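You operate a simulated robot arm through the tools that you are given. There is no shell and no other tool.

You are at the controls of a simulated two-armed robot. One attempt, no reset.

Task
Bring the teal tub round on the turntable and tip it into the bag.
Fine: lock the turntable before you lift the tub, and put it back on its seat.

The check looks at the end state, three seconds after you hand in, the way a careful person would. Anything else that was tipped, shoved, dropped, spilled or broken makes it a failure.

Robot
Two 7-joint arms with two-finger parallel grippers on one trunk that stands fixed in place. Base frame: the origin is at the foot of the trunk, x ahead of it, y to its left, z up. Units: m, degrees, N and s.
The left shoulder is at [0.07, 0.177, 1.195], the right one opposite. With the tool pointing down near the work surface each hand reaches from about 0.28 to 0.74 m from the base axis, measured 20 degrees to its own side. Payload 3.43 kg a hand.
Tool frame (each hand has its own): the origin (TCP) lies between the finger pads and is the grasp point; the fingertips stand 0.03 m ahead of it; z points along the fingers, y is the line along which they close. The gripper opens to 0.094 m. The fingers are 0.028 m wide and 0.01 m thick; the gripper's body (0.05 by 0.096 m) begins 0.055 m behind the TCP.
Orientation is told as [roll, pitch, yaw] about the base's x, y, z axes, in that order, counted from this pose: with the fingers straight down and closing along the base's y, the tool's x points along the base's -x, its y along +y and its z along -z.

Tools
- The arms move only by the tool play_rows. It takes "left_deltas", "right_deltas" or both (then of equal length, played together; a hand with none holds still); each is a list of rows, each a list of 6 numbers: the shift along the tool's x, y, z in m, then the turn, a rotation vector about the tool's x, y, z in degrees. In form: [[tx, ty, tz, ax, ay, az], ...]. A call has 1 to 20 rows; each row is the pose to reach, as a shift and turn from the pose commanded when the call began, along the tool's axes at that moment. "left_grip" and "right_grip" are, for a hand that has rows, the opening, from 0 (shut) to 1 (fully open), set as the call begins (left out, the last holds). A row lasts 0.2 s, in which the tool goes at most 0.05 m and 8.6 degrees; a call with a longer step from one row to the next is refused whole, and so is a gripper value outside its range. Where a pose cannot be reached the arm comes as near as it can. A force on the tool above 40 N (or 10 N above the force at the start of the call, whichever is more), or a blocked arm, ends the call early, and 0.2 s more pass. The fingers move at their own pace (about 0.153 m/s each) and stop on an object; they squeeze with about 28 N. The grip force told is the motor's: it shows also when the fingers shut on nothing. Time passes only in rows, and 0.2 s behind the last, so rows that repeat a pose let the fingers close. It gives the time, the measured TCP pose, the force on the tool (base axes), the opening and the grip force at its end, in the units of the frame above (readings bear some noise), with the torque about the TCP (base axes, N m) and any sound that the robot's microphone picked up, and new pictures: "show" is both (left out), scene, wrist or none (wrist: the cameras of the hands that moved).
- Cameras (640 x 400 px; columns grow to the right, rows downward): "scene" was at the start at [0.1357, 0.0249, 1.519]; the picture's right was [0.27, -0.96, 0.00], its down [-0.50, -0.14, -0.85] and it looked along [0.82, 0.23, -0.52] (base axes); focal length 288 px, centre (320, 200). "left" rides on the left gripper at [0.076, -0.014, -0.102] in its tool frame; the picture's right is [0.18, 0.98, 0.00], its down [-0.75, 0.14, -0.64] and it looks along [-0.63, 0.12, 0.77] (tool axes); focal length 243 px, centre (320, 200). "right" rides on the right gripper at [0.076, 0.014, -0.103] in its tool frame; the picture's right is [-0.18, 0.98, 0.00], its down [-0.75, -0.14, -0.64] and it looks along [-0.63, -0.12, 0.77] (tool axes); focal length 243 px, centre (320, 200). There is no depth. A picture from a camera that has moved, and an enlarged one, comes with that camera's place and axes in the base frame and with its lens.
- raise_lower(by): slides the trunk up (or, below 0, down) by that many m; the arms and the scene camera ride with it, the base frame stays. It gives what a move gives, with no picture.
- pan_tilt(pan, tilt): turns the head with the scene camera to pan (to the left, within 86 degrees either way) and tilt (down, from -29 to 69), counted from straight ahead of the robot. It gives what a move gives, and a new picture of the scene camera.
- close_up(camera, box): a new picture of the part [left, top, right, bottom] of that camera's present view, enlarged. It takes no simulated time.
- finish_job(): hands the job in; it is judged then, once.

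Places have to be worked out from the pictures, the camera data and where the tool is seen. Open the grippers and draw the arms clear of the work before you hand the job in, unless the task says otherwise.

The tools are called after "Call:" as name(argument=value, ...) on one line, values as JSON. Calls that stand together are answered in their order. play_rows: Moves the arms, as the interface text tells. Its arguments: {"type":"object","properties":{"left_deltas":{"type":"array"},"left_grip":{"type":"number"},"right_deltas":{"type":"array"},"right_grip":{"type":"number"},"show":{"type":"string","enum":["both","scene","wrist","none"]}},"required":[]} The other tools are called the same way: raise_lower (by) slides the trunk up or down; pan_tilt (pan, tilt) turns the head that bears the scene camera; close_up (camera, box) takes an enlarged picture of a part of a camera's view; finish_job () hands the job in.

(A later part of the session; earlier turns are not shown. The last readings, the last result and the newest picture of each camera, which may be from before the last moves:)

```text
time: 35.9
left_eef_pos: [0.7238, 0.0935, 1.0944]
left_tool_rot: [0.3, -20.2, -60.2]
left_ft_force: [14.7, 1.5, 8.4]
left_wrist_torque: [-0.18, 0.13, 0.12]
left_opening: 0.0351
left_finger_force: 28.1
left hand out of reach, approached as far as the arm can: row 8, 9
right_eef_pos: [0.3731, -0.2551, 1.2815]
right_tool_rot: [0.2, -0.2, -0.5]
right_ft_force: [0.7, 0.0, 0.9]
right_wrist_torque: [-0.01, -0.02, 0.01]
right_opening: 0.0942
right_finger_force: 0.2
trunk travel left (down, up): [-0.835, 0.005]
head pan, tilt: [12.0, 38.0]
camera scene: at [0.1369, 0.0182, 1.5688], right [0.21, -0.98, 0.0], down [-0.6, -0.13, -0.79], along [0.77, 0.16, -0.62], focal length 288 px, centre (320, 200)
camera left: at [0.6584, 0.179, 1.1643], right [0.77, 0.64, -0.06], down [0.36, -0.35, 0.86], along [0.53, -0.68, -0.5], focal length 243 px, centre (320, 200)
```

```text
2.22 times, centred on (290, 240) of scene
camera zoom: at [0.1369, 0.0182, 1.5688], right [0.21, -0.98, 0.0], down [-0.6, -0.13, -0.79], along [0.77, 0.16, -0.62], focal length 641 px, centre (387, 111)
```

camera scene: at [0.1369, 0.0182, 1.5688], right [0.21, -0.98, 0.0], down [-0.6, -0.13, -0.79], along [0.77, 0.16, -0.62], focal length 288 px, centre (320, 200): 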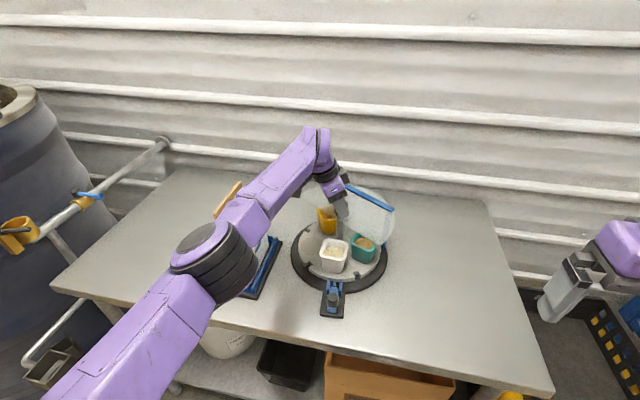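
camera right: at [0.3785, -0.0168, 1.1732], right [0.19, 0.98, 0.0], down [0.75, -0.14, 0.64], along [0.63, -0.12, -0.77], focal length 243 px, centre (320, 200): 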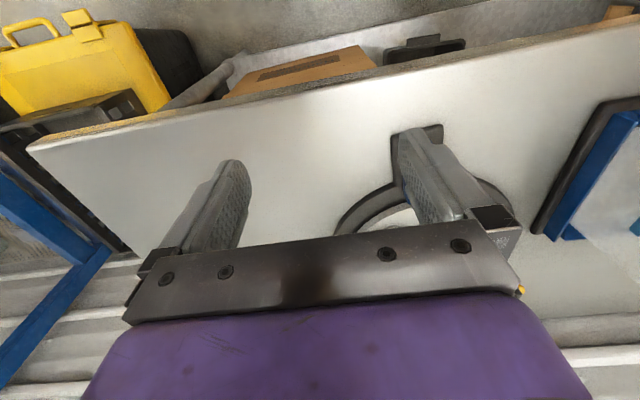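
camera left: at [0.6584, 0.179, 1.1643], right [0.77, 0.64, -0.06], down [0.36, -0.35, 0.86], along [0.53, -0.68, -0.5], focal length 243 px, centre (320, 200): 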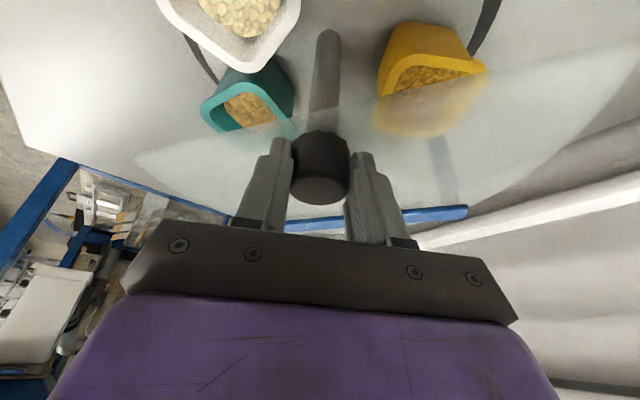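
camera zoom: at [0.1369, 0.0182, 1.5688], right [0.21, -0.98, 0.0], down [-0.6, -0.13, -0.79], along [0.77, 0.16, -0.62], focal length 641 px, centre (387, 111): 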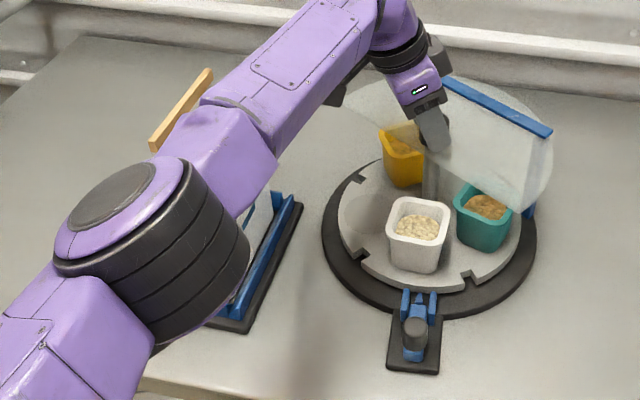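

The disc has turned 48°: white is now front, teal front-right. I open, back off, and swing the hand back to yaw −10° for the next stroke.

Call:
play_rows(left_deltas=[[0, 0, 0, 0, 0, 0], [0, 0, 0, 0, 0, 0], [0, 0, -0.03, 0, 0, 0], [0, 0, -0.06, 0, 0, 0], [-0.0016, -0.003, -0.0587, -2.443, 0, -6.714], [-0.0032, -0.0059, -0.0575, -4.886, 0, -13.43], [-0.0048, -0.0089, -0.0562, -7.33, 0, -20.14], [-0.0063, -0.0119, -0.055, -9.77, 0, -26.86], [-0.0079, -0.0149, -0.0537, -12.2, 0, -33.57], [-0.0095, -0.0178, -0.0525, -14.66, 0, -40.28], [-0.0111, -0.0208, -0.0512, -17.1, 0, -47], [-0.0111, -0.0208, -0.0512, -17.1, 0, -47]], left_grip=1, show="both")

```text
time: 38.5
left_eef_pos: [0.6989, 0.0891, 1.1455]
left_tool_rot: [0.0, -20.1, -9.9]
left_ft_force: [0.0, -0.4, -0.3]
left_wrist_torque: [0.02, 0.0, 0.01]
left_opening: 0.0941
left_finger_force: 0.1
right_eef_pos: [0.3689, -0.2556, 1.2806]
right_tool_rot: [0.2, -0.1, -0.5]
right_ft_force: [0.2, 0.6, 0.2]
right_wrist_torque: [0.04, -0.04, -0.03]
right_opening: 0.0937
right_finger_force: 0.1
trunk travel left (down, up): [-0.835, 0.005]
head pan, tilt: [12.0, 38.0]
camera scene: at [0.1338, 0.0182, 1.5688], right [0.21, -0.98, 0.0], down [-0.6, -0.13, -0.79], along [0.77, 0.16, -0.62], focal length 288 px, centre (320, 200)
camera left: at [0.5913, 0.0934, 1.2157], right [0.0, 1.0, -0.06], down [0.5, 0.05, 0.86], along [0.86, -0.03, -0.5], focal length 243 px, centre (320, 200)
```

scene: 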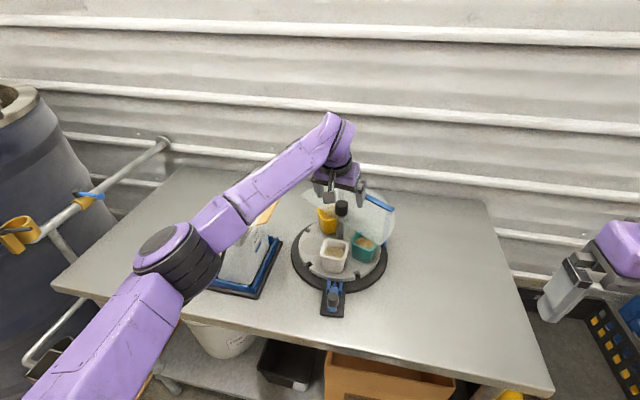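
left: 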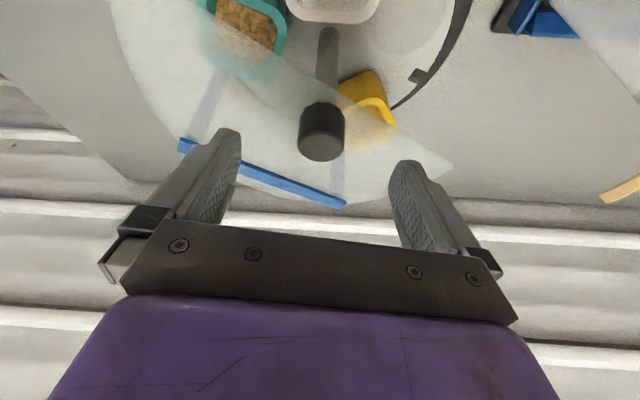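

Good hover. I advance onto the knob again and close.

Call:
play_rows(left_deltas=[[-0.003, 0.0008, 0.015, 0, 0, 0], [-0.003, 0.0008, 0.03, 0, 0, 0], [-0.003, 0.0008, 0.044, 0, 0, 0], [-0.003, 0.0008, 0.0555, 0, 0, 0], [-0.003, 0.0008, 0.0555, 0, 0, 0]], show="none")

Call:
play_rows(left_deltas=[[0, 0, 0, 0, 0, 0], [0, 0, 0, 0, 0, 0], [0, 0, 0, 0, 0, 0]], left_grip=0, show="wrist")

```text
time: 39.7
left_eef_pos: [0.7224, 0.0845, 1.0948]
left_tool_rot: [0.0, -20.1, -10.0]
left_ft_force: [0.2, -0.2, 0.6]
left_wrist_torque: [-0.03, 0.03, 0.0]
left_opening: 0.0939
left_finger_force: 0.0
right_eef_pos: [0.3694, -0.2555, 1.2823]
right_tool_rot: [0.3, -0.1, -0.5]
right_ft_force: [-0.4, -0.2, 0.8]
right_wrist_torque: [0.01, 0.02, 0.01]
right_opening: 0.0937
right_finger_force: 0.1
trunk travel left (down, up): [-0.835, 0.005]
head pan, tilt: [12.0, 38.0]
```

```text
time: 40.5
left_eef_pos: [0.7215, 0.0878, 1.0956]
left_tool_rot: [0.0, -20.0, -10.0]
left_ft_force: [1.4, 4.9, 1.6]
left_wrist_torque: [0.24, -0.05, 0.06]
left_opening: 0.035
left_finger_force: 28.3
right_eef_pos: [0.3703, -0.2538, 1.282]
right_tool_rot: [0.1, -0.2, -0.5]
right_ft_force: [-0.6, 0.1, 0.1]
right_wrist_torque: [0.02, -0.01, 0.01]
right_opening: 0.0939
right_finger_force: 0.1
trunk travel left (down, up): [-0.835, 0.005]
head pan, tilt: [12.0, 38.0]
camera left: at [0.6134, 0.0916, 1.1648], right [0.0, 1.0, -0.06], down [0.5, 0.05, 0.86], along [0.86, -0.03, -0.5], focal length 243 px, centre (320, 200)
```

left: 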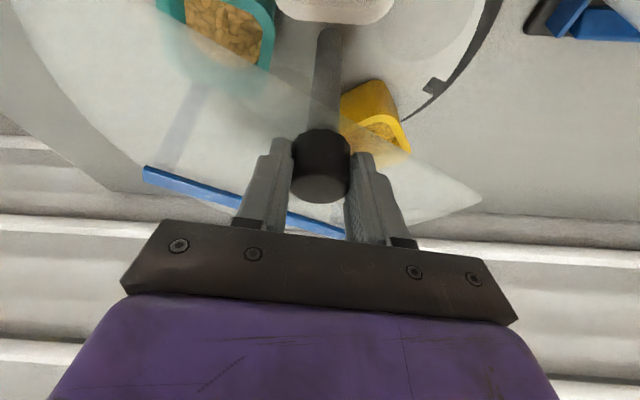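

Held again. Second stroke: 48° clockwise.

Call:
play_rows(left_deltas=[[-0.0002, 0.0012, 0.0001, 1.642, 0, 4.51], [-0.0004, 0.0018, 0.0002, 3.284, 0, 9.02], [-0.0007, 0.0024, 0.0003, 4.926, 0, 13.53], [-0.001, 0.003, 0.0004, 6.568, 0, 18.04], [-0.0012, 0.0036, 0.0005, 8.21, 0, 22.55], [-0.0015, 0.0043, 0.0006, 9.852, 0, 27.06], [-0.0017, 0.005, 0.0006, 11.494, 0, 31.57], [-0.002, 0.0056, 0.0007, 13.136, 0, 36.08], [-0.0022, 0.0063, 0.0008, 14.778, 0, 40.59], [-0.0025, 0.007, 0.0009, 16.42, 0, 45.1], [-0.0025, 0.007, 0.0009, 16.42, 0, 45.1]], show="scene")

Call:
close_up(camera="scene", box=[260, 170, 420, 330])

```text
time: 42.9
left_eef_pos: [0.7247, 0.0917, 1.0945]
left_tool_rot: [0.3, -20.2, -58.2]
left_ft_force: [11.6, 2.3, 12.4]
left_wrist_torque: [0.08, 0.57, 0.1]
left_opening: 0.0352
left_finger_force: 27.8
right_eef_pos: [0.371, -0.2548, 1.2811]
right_tool_rot: [0.1, -0.2, -0.5]
right_ft_force: [-0.1, 0.2, -0.4]
right_wrist_torque: [0.01, 0.0, 0.03]
right_opening: 0.094
right_finger_force: 0.0
trunk travel left (down, up): [-0.835, 0.005]
head pan, tilt: [12.0, 38.0]
camera scene: at [0.1348, 0.0185, 1.5688], right [0.21, -0.98, 0.0], down [-0.6, -0.13, -0.79], along [0.77, 0.16, -0.62], focal length 288 px, centre (320, 200)
```

scene: 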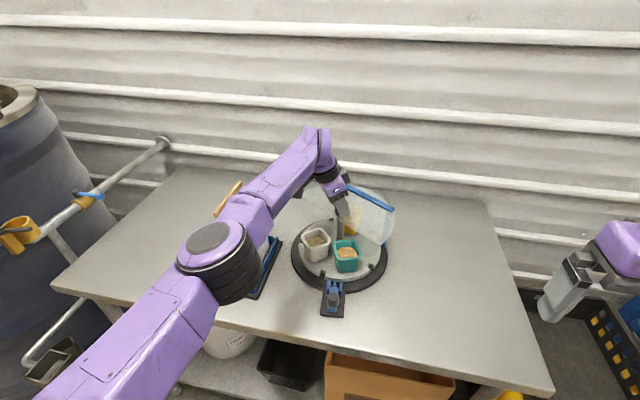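

```text
2.50 times, centred on (340, 250) of scene
camera zoom: at [0.1348, 0.0185, 1.5688], right [0.21, -0.98, 0.0], down [-0.6, -0.13, -0.79], along [0.77, 0.16, -0.62], focal length 721 px, centre (270, 75)
```

zoom: 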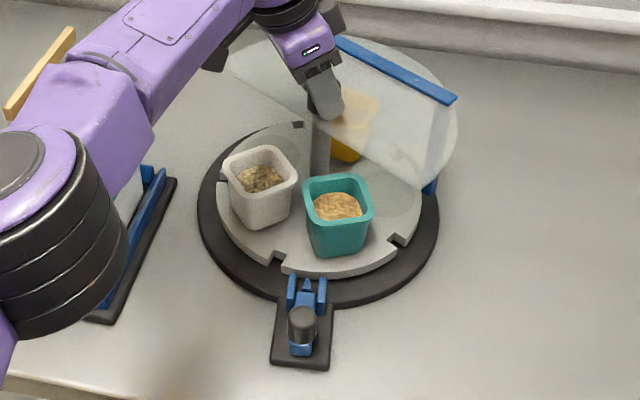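

96° done: teal is front-right, white front-left, nothing disturbed. I release, back off and return to yaw −10° for the third stroke.

Call:
play_rows(left_deltas=[[0, 0, 0, 0, 0, 0], [0, 0, 0, 0, 0, 0], [0, 0, -0.03, 0, 0, 0], [0, 0, -0.06, 0, 0, 0], [-0.0014, -0.0037, -0.0587, -2.737, 0, -7.517], [-0.0027, -0.0074, -0.0574, -5.474, 0, -15.03], [-0.0041, -0.0111, -0.056, -8.21, 0, -22.55], [-0.0055, -0.0148, -0.0547, -10.95, 0, -30.07], [-0.0068, -0.0185, -0.0534, -13.68, 0, -37.58], [-0.0082, -0.0222, -0.0521, -16.42, 0, -45.1], [-0.0082, -0.0222, -0.0521, -16.42, 0, -45.1]], left_grip=1, show="scene")

Call:
close_up(camera="scene", box=[260, 170, 420, 330])

```text
time: 45.3
left_eef_pos: [0.7014, 0.0889, 1.1464]
left_tool_rot: [0.0, -20.0, -9.9]
left_ft_force: [-0.3, -0.4, -0.6]
left_wrist_torque: [0.01, 0.0, 0.04]
left_opening: 0.0939
left_finger_force: 0.1
right_eef_pos: [0.3693, -0.2556, 1.2819]
right_tool_rot: [0.1, -0.3, -0.5]
right_ft_force: [0.4, 0.1, -0.5]
right_wrist_torque: [-0.01, 0.0, 0.0]
right_opening: 0.0941
right_finger_force: 0.0
trunk travel left (down, up): [-0.835, 0.005]
head pan, tilt: [12.0, 38.0]
camera scene: at [0.1338, 0.0182, 1.5688], right [0.21, -0.98, 0.0], down [-0.6, -0.13, -0.79], along [0.77, 0.16, -0.62], focal length 288 px, centre (320, 200)
```

scene: 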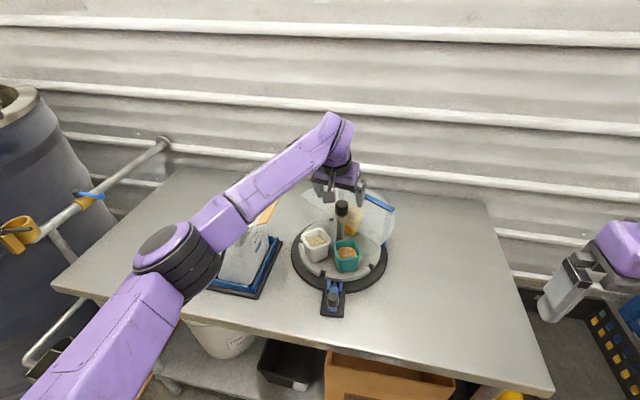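

```text
2.50 times, centred on (340, 250) of scene
camera zoom: at [0.1338, 0.0182, 1.5688], right [0.21, -0.98, 0.0], down [-0.6, -0.13, -0.79], along [0.77, 0.16, -0.62], focal length 721 px, centre (270, 75)
```

zoom: 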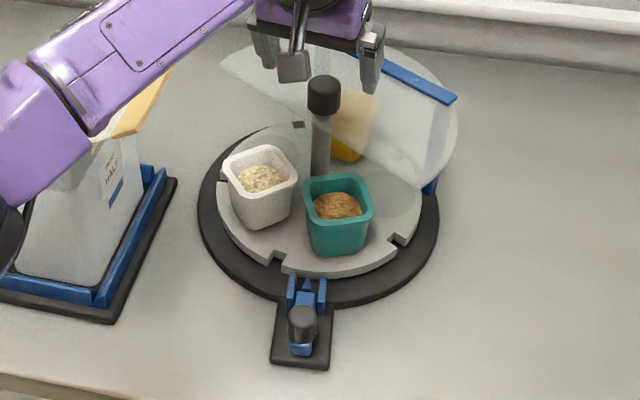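

By the notch positions about 54–56° remain (slight slip before). I take the third grip.

Call:
play_rows(left_deltas=[[-0.001, 0.001, 0.015, 0, 0, 0], [-0.002, 0.002, 0.03, 0, 0, 0], [-0.002, 0.002, 0.044, 0, 0, 0], [-0.002, 0.002, 0.0555, 0, 0, 0], [-0.002, 0.002, 0.0555, 0, 0, 0]], show="none")

Call:
play_rows(left_deltas=[[0, 0, 0, 0, 0, 0], [0, 0, 0, 0, 0, 0], [0, 0, 0, 0, 0, 0]], left_grip=0, show="wrist")

```text
time: 46.5
left_eef_pos: [0.7214, 0.0869, 1.0955]
left_tool_rot: [0.0, -20.2, -9.9]
left_ft_force: [0.2, 0.1, 0.1]
left_wrist_torque: [0.01, 0.0, -0.01]
left_opening: 0.0939
left_finger_force: 0.1
right_eef_pos: [0.3697, -0.2561, 1.2816]
right_tool_rot: [0.2, -0.2, -0.6]
right_ft_force: [-0.4, 0.1, -0.1]
right_wrist_torque: [0.0, 0.01, 0.02]
right_opening: 0.0939
right_finger_force: 0.1
trunk travel left (down, up): [-0.835, 0.005]
head pan, tilt: [12.0, 38.0]
```

```text
time: 47.3
left_eef_pos: [0.7213, 0.0863, 1.0945]
left_tool_rot: [0.0, -20.1, -10.0]
left_ft_force: [0.1, 0.7, -0.4]
left_wrist_torque: [0.21, 0.04, 0.01]
left_opening: 0.0352
left_finger_force: 28.0
right_eef_pos: [0.3695, -0.2552, 1.2819]
right_tool_rot: [0.2, -0.2, -0.5]
right_ft_force: [0.8, 0.3, -0.8]
right_wrist_torque: [-0.02, 0.03, 0.03]
right_opening: 0.094
right_finger_force: 0.1
trunk travel left (down, up): [-0.835, 0.005]
head pan, tilt: [12.0, 38.0]
camera left: at [0.6134, 0.0916, 1.1651], right [0.0, 1.0, -0.06], down [0.5, 0.05, 0.86], along [0.86, -0.03, -0.5], focal length 243 px, centre (320, 200)
```

left: 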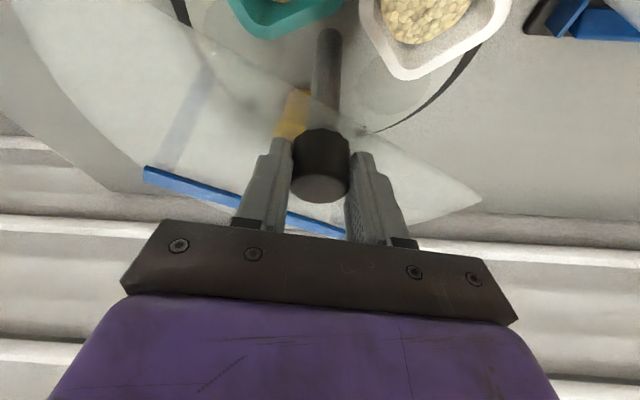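

Third stroke: 48° clockwise, then I check the notch against the bolt.

Call:
play_rows(left_deltas=[[-0.0002, 0.0006, 0.0001, 1.642, 0, 4.51], [-0.0004, 0.0012, 0.0002, 3.284, 0, 9.02], [-0.0007, 0.0018, 0.0003, 4.926, 0, 13.53], [-0.001, 0.0024, 0.0004, 6.568, 0, 18.04], [-0.0012, 0.003, 0.0005, 8.21, 0, 22.55], [-0.0015, 0.0036, 0.0006, 9.852, 0, 27.06], [-0.0017, 0.0042, 0.0006, 11.494, 0, 31.57], [-0.002, 0.0048, 0.0007, 13.136, 0, 36.08], [-0.0022, 0.0054, 0.0008, 14.778, 0, 40.59], [-0.0025, 0.006, 0.0009, 16.42, 0, 45.1], [-0.0025, 0.006, 0.0009, 16.42, 0, 45.1]], show="scene")

Call:
close_up(camera="scene", box=[260, 170, 420, 330])

Call:
close_up(camera="scene", box=[300, 250, 380, 320])

```text
time: 49.7
left_eef_pos: [0.7248, 0.0934, 1.0948]
left_tool_rot: [0.2, -20.1, -58.2]
left_ft_force: [11.3, -2.1, 10.7]
left_wrist_torque: [0.09, 0.12, -0.01]
left_opening: 0.0354
left_finger_force: 27.6
right_eef_pos: [0.3709, -0.2558, 1.2805]
right_tool_rot: [0.2, -0.3, -0.5]
right_ft_force: [0.5, -0.2, -0.7]
right_wrist_torque: [-0.02, -0.02, 0.04]
right_opening: 0.0941
right_finger_force: 0.0
trunk travel left (down, up): [-0.835, 0.005]
head pan, tilt: [12.0, 38.0]
camera scene: at [0.135, 0.0176, 1.5688], right [0.21, -0.98, 0.0], down [-0.6, -0.13, -0.79], along [0.77, 0.16, -0.62], focal length 288 px, centre (320, 200)
```

scene: 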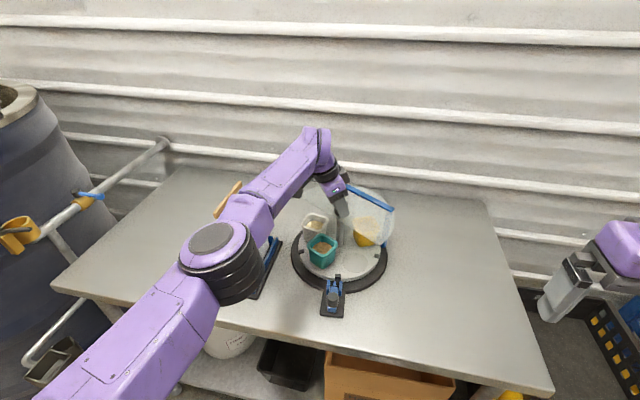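

```text
2.50 times, centred on (340, 250) of scene
camera zoom: at [0.135, 0.0176, 1.5688], right [0.21, -0.98, 0.0], down [-0.6, -0.13, -0.79], along [0.77, 0.16, -0.62], focal length 721 px, centre (270, 75)
```

zoom: 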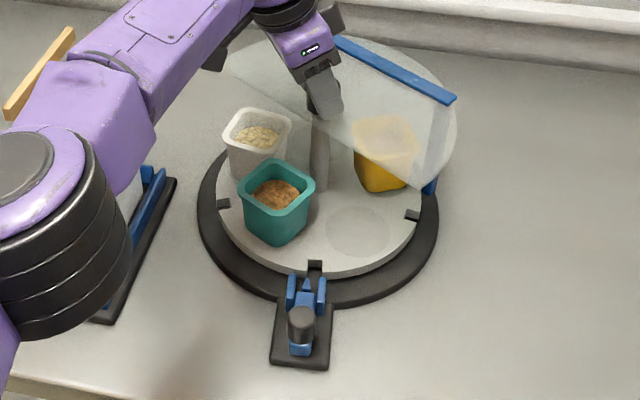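

```text
5.71 times, centred on (340, 285) of scene
camera zoom: at [0.135, 0.0176, 1.5688], right [0.21, -0.98, 0.0], down [-0.6, -0.13, -0.79], along [0.77, 0.16, -0.62], focal length 1648 px, centre (206, -286)
```

zoom: 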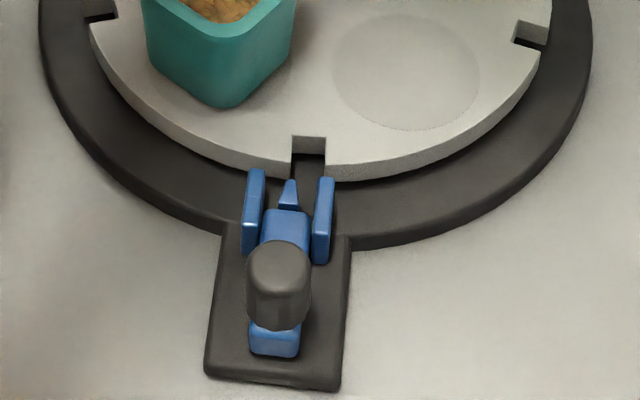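

Teal is front-left; the notch needs about 3.5° more clockwise to meet the bolt. I turn a little further.

Call:
play_rows(left_deltas=[[0, 0.0002, 0, 0.62, 0, 1.69], [0, 0.0004, 0, 1.23, 0, 3.38], [0, 0.0004, 0, 1.23, 0, 3.38]], show="none")

Call:
close_up(camera="scene", box=[300, 250, 380, 320])

```text
time: 50.5
left_eef_pos: [0.721, 0.0946, 1.0928]
left_tool_rot: [0.2, -20.0, -61.7]
left_ft_force: [22.4, 0.2, 21.5]
left_wrist_torque: [0.11, 0.2, 0.25]
left_opening: 0.0349
left_finger_force: 28.0
left hand out of reach, approached as far as the arm can: row 1, 2, 3
right_eef_pos: [0.371, -0.2559, 1.2814]
right_tool_rot: [0.1, -0.1, -0.6]
right_ft_force: [-0.5, -0.1, -1.0]
right_wrist_torque: [0.0, -0.02, 0.02]
right_opening: 0.0941
right_finger_force: 0.1
trunk travel left (down, up): [-0.835, 0.005]
head pan, tilt: [12.0, 38.0]
```

```text
5.71 times, centred on (340, 285) of scene
camera zoom: at [0.136, 0.0175, 1.5687], right [0.21, -0.98, 0.0], down [-0.6, -0.13, -0.79], along [0.77, 0.16, -0.62], focal length 1648 px, centre (206, -286)
```

zoom: 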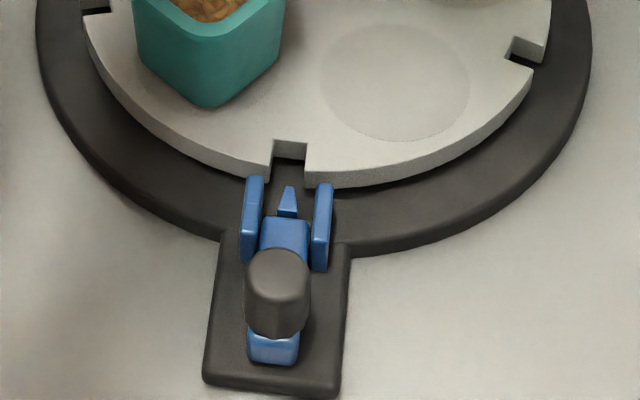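

The notch now lines up with the bolt within about 1–2 mm. I release the knob and back the left arm away up and to the left, then check again.

Call:
play_rows(left_deltas=[[0, 0, 0, 0, 0, 0], [0, 0, 0, 0, 0, 0], [0, 0, -0.03, 0, 0, 0], [0, 0, -0.06, 0, 0, 0], [0.0, 0, -0.1, 0, 0, 0], [0.0, 0, -0.14, 0, 0, 0]], left_grip=1, show="scene")

Call:
close_up(camera="scene", box=[300, 250, 380, 320])

Call:
close_up(camera="scene", box=[260, 170, 420, 330])

```text
time: 51.9
left_eef_pos: [0.7027, 0.1334, 1.2283]
left_tool_rot: [-0.1, -19.9, -61.8]
left_ft_force: [-0.2, -0.1, -0.1]
left_wrist_torque: [0.0, -0.05, -0.02]
left_opening: 0.0941
left_finger_force: 0.0
left hand out of reach, approached as far as the arm can: row 3, 4, 5, 6
right_eef_pos: [0.3689, -0.2543, 1.2821]
right_tool_rot: [0.3, -0.4, -0.4]
right_ft_force: [0.1, 0.1, 0.0]
right_wrist_torque: [-0.01, 0.01, -0.02]
right_opening: 0.094
right_finger_force: 0.0
trunk travel left (down, up): [-0.835, 0.005]
head pan, tilt: [12.0, 38.0]
camera scene: at [0.1317, 0.0183, 1.5689], right [0.21, -0.98, 0.0], down [-0.6, -0.13, -0.79], along [0.77, 0.16, -0.61], focal length 288 px, centre (320, 200)
```

scene: 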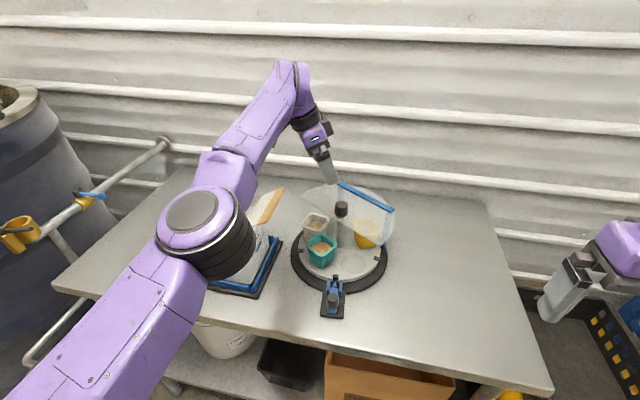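

```text
5.71 times, centred on (340, 285) of scene
camera zoom: at [0.1317, 0.0183, 1.5689], right [0.21, -0.98, 0.0], down [-0.6, -0.13, -0.79], along [0.77, 0.16, -0.61], focal length 1648 px, centre (206, -286)
```

zoom: 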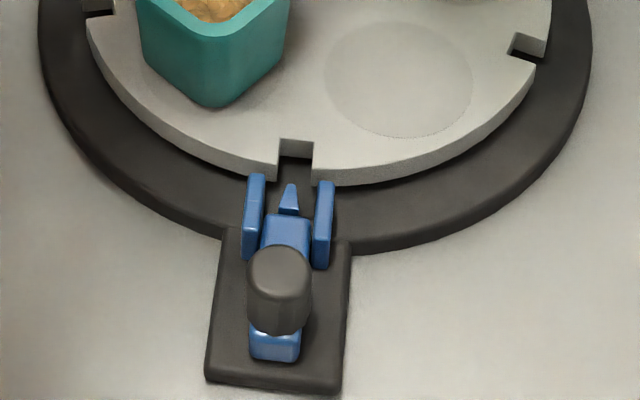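

```text
2.50 times, centred on (340, 250) of scene
camera zoom: at [0.1317, 0.0183, 1.5689], right [0.21, -0.98, 0.0], down [-0.6, -0.13, -0.79], along [0.77, 0.16, -0.61], focal length 721 px, centre (270, 75)
```

zoom: 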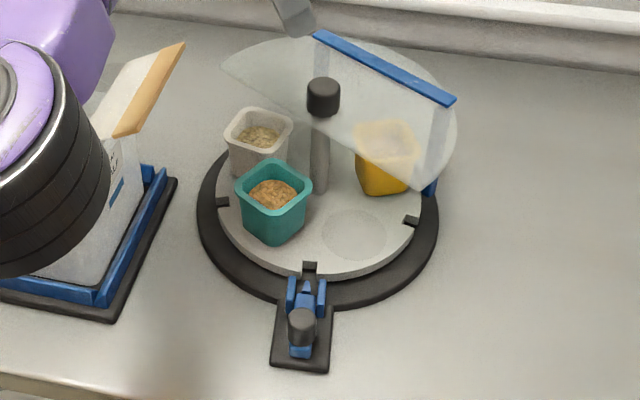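

The bolt and notch are aligned. I bring the left hand back up and out (yaw to 0) so it is out of the right hand's way.

Call:
play_rows(left_deltas=[[0.0, 0, -0.03, 0, 0, 0], [0.0182, -0.0184, -0.052, -3.01, 0, -8.02], [0.0363, -0.0368, -0.074, -6.03, 0, -16.05], [0.0545, -0.0552, -0.096, -9.04, 0, -24.1], [0.0726, -0.0737, -0.118, -12.06, 0, -32.1], [0.0908, -0.0921, -0.14, -15.07, 0, -40.1], [0.1089, -0.1105, -0.162, -18.1, 0, -48.2], [0.1271, -0.1289, -0.1846, -21.1, 0, -56.2], [0.1271, -0.1289, -0.1846, -21.1, 0, -58.1]], show="scene")

```text
time: 54.1
left_eef_pos: [0.5032, 0.2115, 1.3695]
left_tool_rot: [-0.3, -20.0, 2.3]
left_ft_force: [-1.2, -0.6, 0.1]
left_wrist_torque: [0.08, -0.04, 0.0]
left_opening: 0.094
left_finger_force: 0.1
left hand out of reach, approached as far as the arm can: row 2, 3, 4, 5, 6, 7
right_eef_pos: [0.3638, -0.2821, 1.2762]
right_tool_rot: [1.7, -0.4, -0.9]
right_ft_force: [0.3, -1.6, -0.5]
right_wrist_torque: [0.01, 0.01, 0.06]
right_opening: 0.094
right_finger_force: 0.0
trunk travel left (down, up): [-0.835, 0.005]
head pan, tilt: [12.0, 38.0]
stopped in row 9 (left hand): the arm was blocked; the commanded pose is now the measured one
camera scene: at [0.1262, 0.0087, 1.5693], right [0.21, -0.98, -0.01], down [-0.6, -0.12, -0.79], along [0.77, 0.17, -0.61], focal length 288 px, centre (320, 200)
```

scene: 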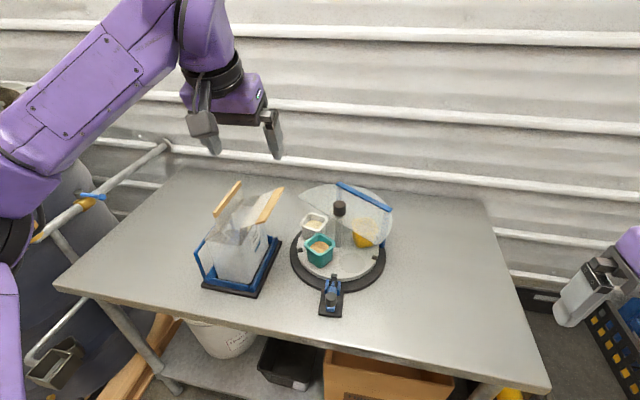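

The arm reconfigured its elbow and stopped early; I pause, and check that nothing moved.

Call:
play_rows(left_deltas=[[0, 0, 0, 0, 0, 0], [0, 0, 0, 0, 0, 0]], show="both")

Call:
close_up(camera="scene", box=[180, 170, 400, 330])

```text
time: 54.7
left_eef_pos: [0.5058, 0.2557, 1.363]
left_tool_rot: [-2.3, -19.8, 3.4]
left_ft_force: [0.2, 1.2, 2.0]
left_wrist_torque: [-0.04, -0.01, -0.01]
left_opening: 0.094
left_finger_force: 0.0
right_eef_pos: [0.3687, -0.241, 1.2838]
right_tool_rot: [-0.5, -0.6, -0.9]
right_ft_force: [-1.0, 3.0, 0.6]
right_wrist_torque: [-0.2, -0.1, 0.0]
right_opening: 0.094
right_finger_force: 0.1
trunk travel left (down, up): [-0.835, 0.005]
head pan, tilt: [12.0, 38.0]
camera scene: at [0.1309, 0.0449, 1.5696], right [0.21, -0.98, 0.02], down [-0.6, -0.14, -0.79], along [0.77, 0.16, -0.62], focal length 288 px, centre (320, 200)
camera left: at [0.3997, 0.24, 1.4332], right [-0.22, 0.97, -0.1], down [0.48, 0.2, 0.85], along [0.85, 0.14, -0.51], focal length 243 px, centre (320, 200)
```

scene: 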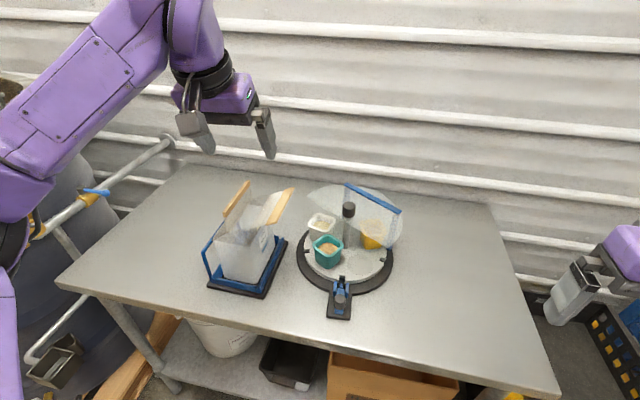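
left: 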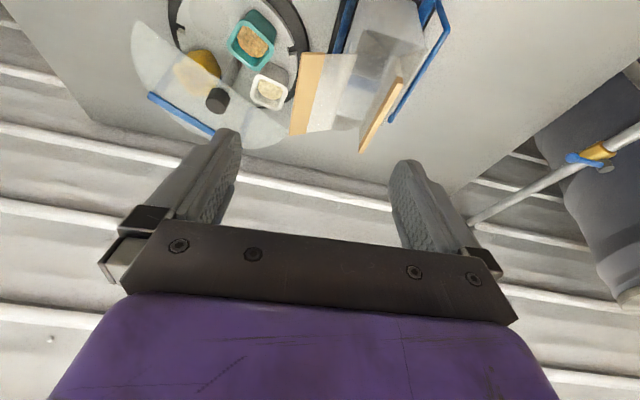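

```text
2.50 times, centred on (290, 250) of scene
camera zoom: at [0.1309, 0.0449, 1.5696], right [0.21, -0.98, 0.02], down [-0.6, -0.14, -0.79], along [0.77, 0.16, -0.62], focal length 721 px, centre (395, 75)
```

zoom: 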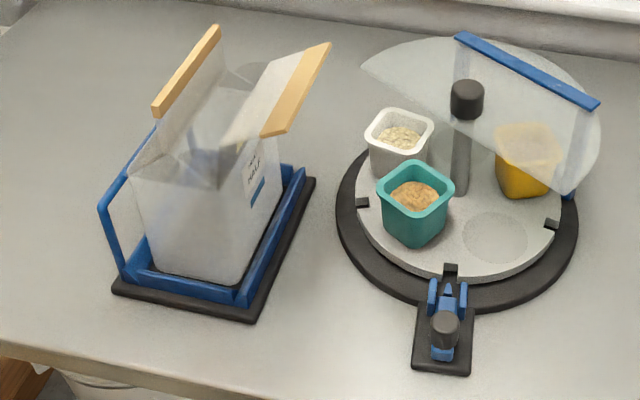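

The trunk is still swaying from the fast elbow swing, but all objects are in place. I let it settle.

Call:
play_rows(left_deltas=[[0, 0, 0, 0, 0, 0], [0, 0, 0, 0, 0, 0], [0, 0, 0, 0, 0, 0], [0, 0, 0, 0, 0, 0], [0, 0, 0, 0, 0, 0], [0, 0, 0, 0, 0, 0], [0, 0, 0, 0, 0, 0], [0, 0, 0, 0, 0, 0]], show="scene")

Call:
close_up(camera="scene", box=[260, 170, 420, 330])

```text
time: 56.5
left_eef_pos: [0.5083, 0.2322, 1.3634]
left_tool_rot: [-1.3, -19.6, 2.8]
left_ft_force: [0.2, 0.1, -0.4]
left_wrist_torque: [-0.02, 0.02, 0.0]
left_opening: 0.094
left_finger_force: 0.2
right_eef_pos: [0.3703, -0.2643, 1.2792]
right_tool_rot: [0.4, -0.1, -0.4]
right_ft_force: [-0.1, -0.1, 0.3]
right_wrist_torque: [0.0, 0.0, 0.0]
right_opening: 0.094
right_finger_force: 0.1
trunk travel left (down, up): [-0.835, 0.005]
head pan, tilt: [12.0, 38.0]
camera scene: at [0.1335, 0.0191, 1.5688], right [0.21, -0.98, 0.0], down [-0.6, -0.13, -0.79], along [0.77, 0.16, -0.62], focal length 288 px, centre (320, 200)
```

scene: 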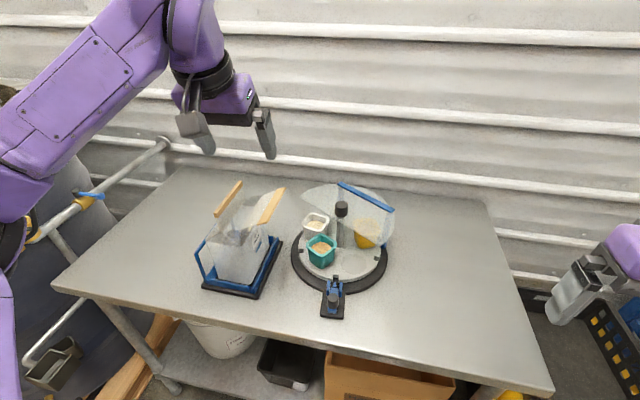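

```text
2.50 times, centred on (340, 250) of scene
camera zoom: at [0.1335, 0.0191, 1.5688], right [0.21, -0.98, 0.0], down [-0.6, -0.13, -0.79], along [0.77, 0.16, -0.62], focal length 721 px, centre (270, 75)
```

zoom: 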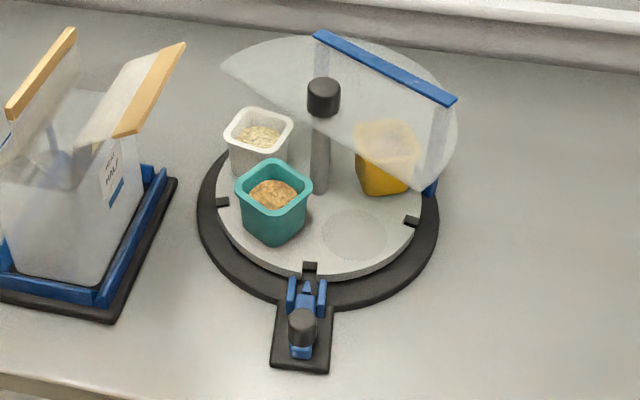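

All steady and in place. I lower the trunk by 0.15 m for latch work; the left hand stays above and short of the bag.

Call:
raise_lower(by=-0.15)

```text
time: 58.2
left_eef_pos: [0.5083, 0.231, 1.2146]
left_tool_rot: [-1.3, -19.6, 2.9]
left_ft_force: [-0.3, 0.1, -0.3]
left_wrist_torque: [0.02, 0.02, 0.02]
left_opening: 0.0939
left_finger_force: 0.1
right_eef_pos: [0.3696, -0.2636, 1.1291]
right_tool_rot: [0.5, -0.1, -0.4]
right_ft_force: [0.1, -0.8, 0.3]
right_wrist_torque: [-0.02, 0.0, 0.01]
right_opening: 0.0942
right_finger_force: 0.1
trunk travel left (down, up): [-0.685, 0.155]
head pan, tilt: [12.0, 38.0]
```

Now the right hand goes back above the retracted latch knob (x ≈ 0.5335), with the left hand edging back a few cm.

Call:
play_rows(right_deltas=[[-0.0182, 0.0373, 0.0111, 0, 0, 0], [-0.0364, 0.0747, 0.0222, 0, 0, 0], [-0.0547, 0.112, 0.0333, 0, 0, 0], [-0.0729, 0.1493, 0.0444, 0, 0, 0], [-0.0911, 0.1867, 0.0555, 0, 0, 0], [-0.1093, 0.224, 0.0667, 0, 0, 0], [-0.1276, 0.2613, 0.0778, 0, 0, 0], [-0.1458, 0.2987, 0.0889, 0, 0, 0], [-0.164, 0.336, 0.1, 0, 0, 0], [-0.164, 0.336, 0.1, 0, 0, 0]], left_deltas=[[0.0063, 0, -0.0023, 0, 0, 0], [0.0125, 0, -0.0046, 0, 0, 0], [0.0188, 0, -0.0068, 0, 0, 0], [0.0251, 0, -0.0091, 0, 0, 0], [0.0313, 0, -0.0114, 0, 0, 0], [0.0376, 0, -0.0137, 0, 0, 0], [0.0439, 0, -0.016, 0, 0, 0], [0.0501, 0, -0.0182, 0, 0, 0], [0.0564, 0, -0.0205, 0, 0, 0], [0.0564, 0, -0.0205, 0, 0, 0]], show="both")

Call:
close_up(camera="right", box=[220, 60, 440, 230])

```text
time: 60.4
left_eef_pos: [0.4478, 0.2277, 1.213]
left_tool_rot: [-1.1, -19.6, 2.9]
left_ft_force: [-0.1, 0.7, -0.2]
left_wrist_torque: [0.03, 0.0, 0.05]
left_opening: 0.0939
left_finger_force: 0.0
right_eef_pos: [0.5381, 0.0692, 1.032]
right_tool_rot: [0.5, 0.0, -0.4]
right_ft_force: [-0.5, -0.7, -0.8]
right_wrist_torque: [0.04, -0.01, -0.02]
right_opening: 0.094
right_finger_force: 0.2
trunk travel left (down, up): [-0.685, 0.155]
head pan, tilt: [12.0, 38.0]
camera scene: at [0.1332, 0.0169, 1.4189], right [0.21, -0.98, 0.0], down [-0.6, -0.13, -0.79], along [0.77, 0.16, -0.62], focal length 288 px, centre (320, 200)
camera right: at [0.4615, 0.085, 1.1361], right [0.19, 0.98, 0.01], down [0.75, -0.15, 0.64], along [0.63, -0.12, -0.77], focal length 243 px, centre (320, 200)
camera left: at [0.3426, 0.2105, 1.2845], right [-0.21, 0.97, -0.08], down [0.49, 0.18, 0.85], along [0.85, 0.14, -0.51], focal length 243 px, centre (320, 200)
```

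scene: 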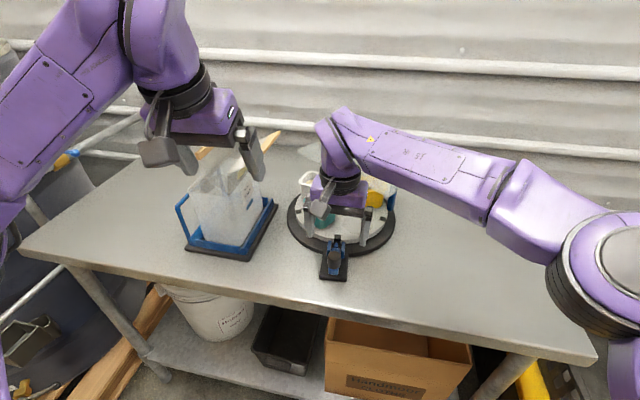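
right: 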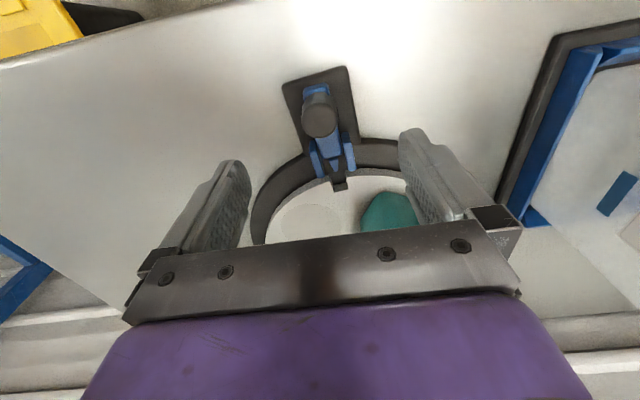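
left: 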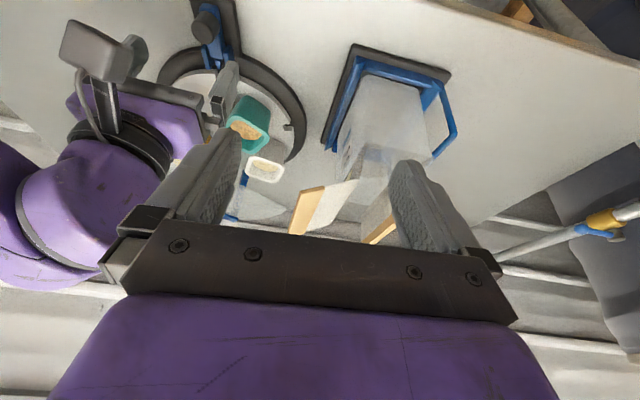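

```text
2.35 times, centred on (330, 145) of right
camera zoom: at [0.4615, 0.085, 1.1361], right [0.19, 0.98, 0.01], down [0.75, -0.15, 0.64], along [0.63, -0.12, -0.77], focal length 571 px, centre (296, 329)
```

zoom: 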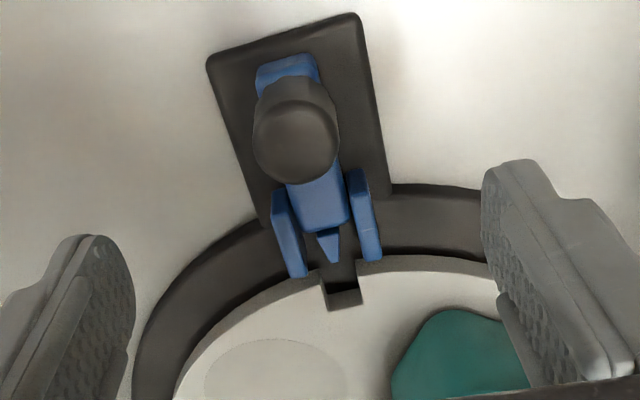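

The knob is at about (0.533, 0.0725) and its tip points into the notch. I go down onto it and close.

Call:
play_rows(right_deltas=[[0.003, 0.0033, 0.02, 0, 0, 0], [0.0045, 0.0033, 0.045, 0, 0, 0], [0.0045, 0.0033, 0.065, 0, 0, 0], [0.0045, 0.0033, 0.0745, 0, 0, 0], [0.0045, 0.0033, 0.0745, 0, 0, 0]], show="none")

Call:
play_rows(right_deltas=[[0, 0, 0, 0, 0, 0], [0, 0, 0, 0, 0, 0], [0, 0, 0, 0, 0, 0]], right_grip=0, show="wrist")

```text
time: 61.6
left_eef_pos: [0.4503, 0.228, 1.2142]
left_tool_rot: [-1.3, -19.6, 2.8]
left_ft_force: [0.9, -0.2, 0.2]
left_wrist_torque: [0.02, -0.01, 0.03]
left_opening: 0.0938
left_finger_force: 0.1
right_eef_pos: [0.5311, 0.0743, 0.9593]
right_tool_rot: [0.6, -0.1, -0.5]
right_ft_force: [0.7, -0.6, 0.0]
right_wrist_torque: [0.02, 0.02, -0.01]
right_opening: 0.094
right_finger_force: 0.0
trunk travel left (down, up): [-0.685, 0.155]
head pan, tilt: [12.0, 38.0]
```

```text
time: 62.4
left_eef_pos: [0.4485, 0.2273, 1.2129]
left_tool_rot: [-1.3, -19.5, 2.8]
left_ft_force: [0.6, 0.1, 0.1]
left_wrist_torque: [0.01, -0.02, -0.01]
left_opening: 0.094
left_finger_force: 0.0
right_eef_pos: [0.532, 0.0744, 0.9575]
right_tool_rot: [0.6, -0.2, -0.5]
right_ft_force: [-0.9, -4.2, 0.2]
right_wrist_torque: [-0.6, -0.17, -0.14]
right_opening: 0.0277
right_finger_force: 27.9
trunk travel left (down, up): [-0.685, 0.155]
head pan, tilt: [12.0, 38.0]
camera right: at [0.4554, 0.0894, 1.0622], right [0.19, 0.98, 0.01], down [0.75, -0.15, 0.64], along [0.63, -0.12, -0.77], focal length 243 px, centre (320, 200)
```

right: 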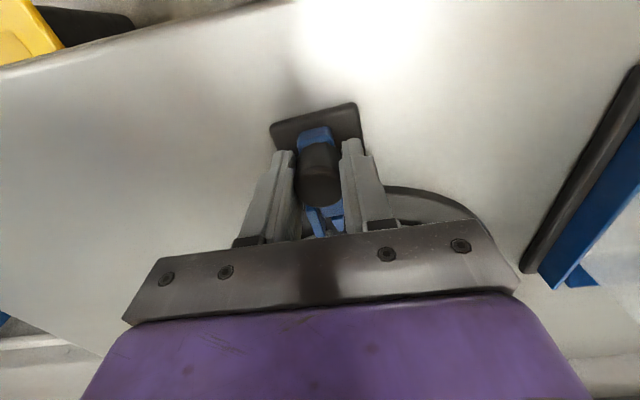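

Held. I push the bolt in (+x) by 2.2 cm, reading the force.

Call:
play_rows(right_deltas=[[-0.004, -0.001, 0, 0, 0, 0], [-0.008, -0.001, 0, 0, 0, 0], [-0.012, -0.001, 0, 0, 0, 0], [-0.016, -0.001, 0, 0, 0, 0], [-0.019, -0.001, 0, 0, 0, 0], [-0.022, -0.001, 0, 0, 0, 0], [-0.022, -0.001, 0, 0, 0, 0]], show="wrist")

Call:
close_up(camera="right", box=[240, 60, 420, 240])

Call:
close_up(camera="left", box=[140, 0, 340, 140])

```text
time: 64.0
left_eef_pos: [0.4487, 0.2293, 1.2124]
left_tool_rot: [-1.3, -19.6, 2.9]
left_ft_force: [-0.4, -0.2, -0.4]
left_wrist_torque: [0.01, -0.02, 0.02]
left_opening: 0.0941
left_finger_force: 0.1
right_eef_pos: [0.5535, 0.0745, 0.9585]
right_tool_rot: [0.4, -0.2, -0.3]
right_ft_force: [-0.1, 4.5, 5.4]
right_wrist_torque: [-0.35, 0.34, 0.0]
right_opening: 0.0281
right_finger_force: 27.9
trunk travel left (down, up): [-0.685, 0.155]
head pan, tilt: [12.0, 38.0]
camera right: at [0.4767, 0.0906, 1.0621], right [0.19, 0.98, 0.01], down [0.75, -0.15, 0.64], along [0.63, -0.12, -0.77], focal length 243 px, centre (320, 200)
```

right: 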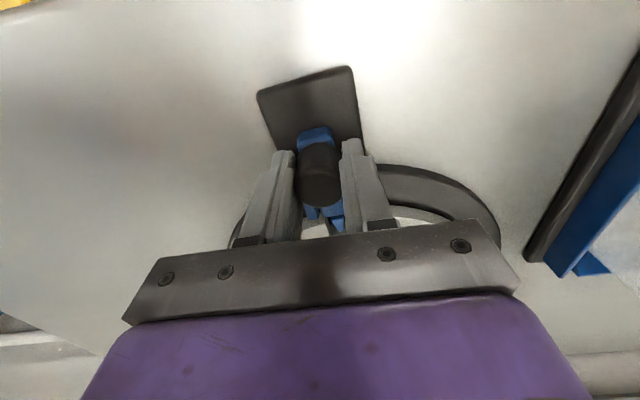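

```text
2.22 times, centred on (330, 150) of right
camera zoom: at [0.4767, 0.0906, 1.0621], right [0.19, 0.98, 0.01], down [0.75, -0.15, 0.64], along [0.63, -0.12, -0.77], focal length 539 px, centre (298, 311)
```

zoom: 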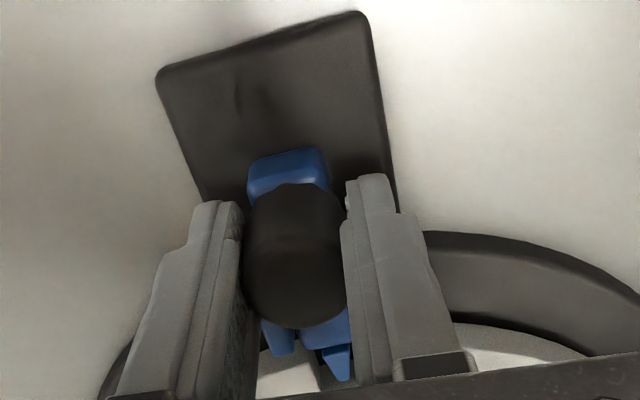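

```text
2.86 times, centred on (240, 70) of left
camera zoom: at [0.3424, 0.2129, 1.2842], right [-0.22, 0.97, -0.08], down [0.49, 0.18, 0.85], along [0.85, 0.14, -0.51], focal length 693 px, centre (549, 571)
```

zoom: 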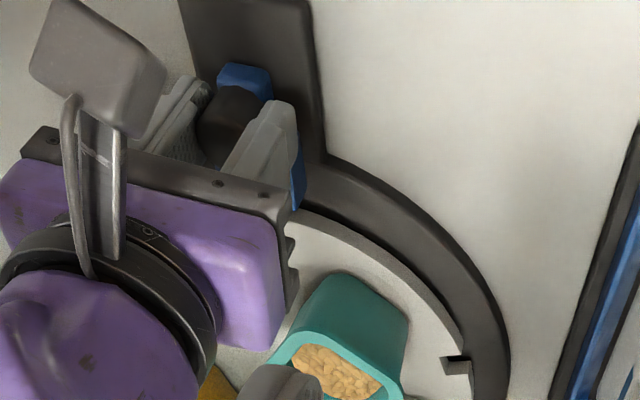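

It went in freely to x 0.5535. I press 4 mm further to find the end stop.

Call:
play_rows(right_deltas=[[-0.002, 0, 0, 0, 0, 0], [-0.004, 0, 0, 0, 0, 0], [-0.005, 0, 0, 0, 0, 0], [-0.005, 0, 0, 0, 0, 0]], show="none")

```text
time: 65.0
left_eef_pos: [0.4465, 0.2289, 1.2146]
left_tool_rot: [-1.3, -19.8, 2.9]
left_ft_force: [0.5, -0.1, -0.2]
left_wrist_torque: [0.0, -0.01, 0.0]
left_opening: 0.0941
left_finger_force: 0.0
right_eef_pos: [0.5571, 0.0744, 0.9579]
right_tool_rot: [0.5, -0.2, -0.4]
right_ft_force: [-14.9, 0.6, 0.2]
right_wrist_torque: [-0.49, 0.05, 0.06]
right_opening: 0.0274
right_finger_force: 28.2
trunk travel left (down, up): [-0.685, 0.155]
head pan, tilt: [12.0, 38.0]
```

The end stop is felt (−15 N), so the bolt is fully home. I open, rise, and draw the right hand well clear to the right.

Call:
play_rows(right_deltas=[[0.001, 0, 0, 0, 0, 0], [0.001, 0, 0, 0, 0, 0], [0.001, 0, -0.04, 0, 0, 0], [0.001, 0, -0.08, 0, 0, 0], [0.03, -0.035, -0.1, 0, 0, 0], [0.06, -0.07, -0.11, 0, 0, 0], [0.08, -0.11, -0.12, 0, 0, 0], [0.1, -0.15, -0.13, 0, 0, 0], [0.12, -0.19, -0.14, 0, 0, 0], [0.14, -0.23, -0.15, 0, 0, 0], [0.16, -0.27, -0.16, 0, 0, 0], [0.17, -0.31, -0.16, 0, 0, 0]], right_grip=1, show="scene")

Call:
close_up(camera="scene", box=[300, 200, 380, 290])

Call:
close_up(camera="scene", box=[270, 150, 420, 280])

Call:
close_up(camera="left", box=[140, 0, 340, 180])

```text
time: 67.6
left_eef_pos: [0.4477, 0.2273, 1.213]
left_tool_rot: [-1.2, -19.7, 2.8]
left_ft_force: [0.3, 0.0, 0.2]
left_wrist_torque: [-0.04, 0.0, -0.03]
left_opening: 0.094
left_finger_force: 0.0
right_eef_pos: [0.3837, -0.2385, 1.1156]
right_tool_rot: [0.6, -0.1, -0.4]
right_ft_force: [-0.3, -0.5, -0.3]
right_wrist_torque: [-0.01, 0.0, 0.01]
right_opening: 0.0939
right_finger_force: 0.1
trunk travel left (down, up): [-0.685, 0.155]
head pan, tilt: [12.0, 38.0]
camera scene: at [0.133, 0.0165, 1.4189], right [0.21, -0.98, 0.0], down [-0.6, -0.13, -0.79], along [0.77, 0.16, -0.62], focal length 288 px, centre (320, 200)
```

scene: 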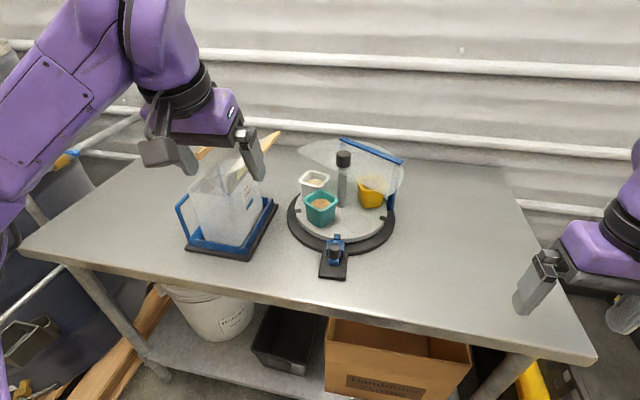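

```text
4.44 times, centred on (340, 245) of scene
camera zoom: at [0.133, 0.0165, 1.4189], right [0.21, -0.98, 0.0], down [-0.6, -0.13, -0.79], along [0.77, 0.16, -0.62], focal length 1282 px, centre (231, 0)
```

zoom: 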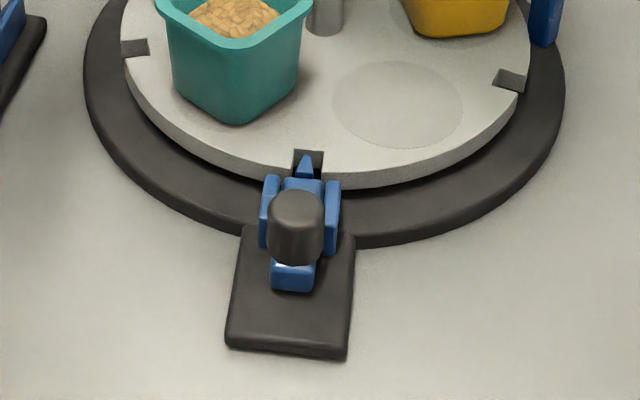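

```text
3.08 times, centred on (345, 215) of scene
camera zoom: at [0.133, 0.0165, 1.4189], right [0.21, -0.98, 0.0], down [-0.6, -0.13, -0.79], along [0.77, 0.16, -0.62], focal length 887 px, centre (243, 154)
```

zoom: 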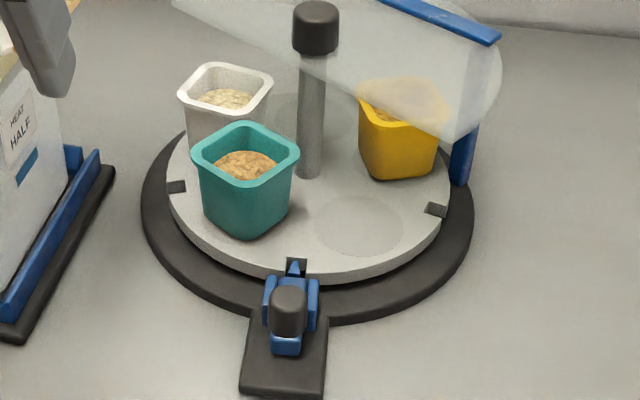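

```text
2.22 times, centred on (240, 90) of left
camera zoom: at [0.3425, 0.21, 1.2846], right [-0.21, 0.97, -0.08], down [0.49, 0.18, 0.85], along [0.85, 0.14, -0.51], focal length 539 px, centre (498, 444)
```

zoom: 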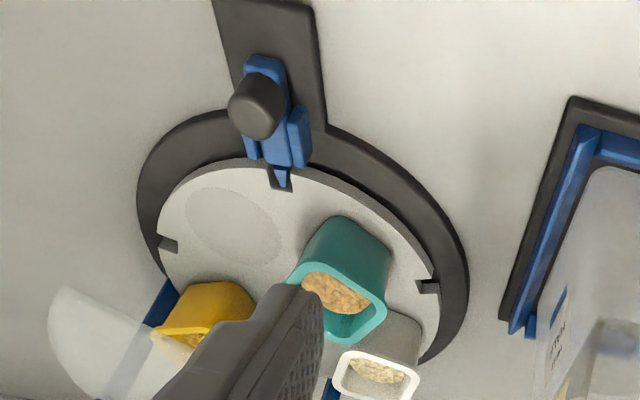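

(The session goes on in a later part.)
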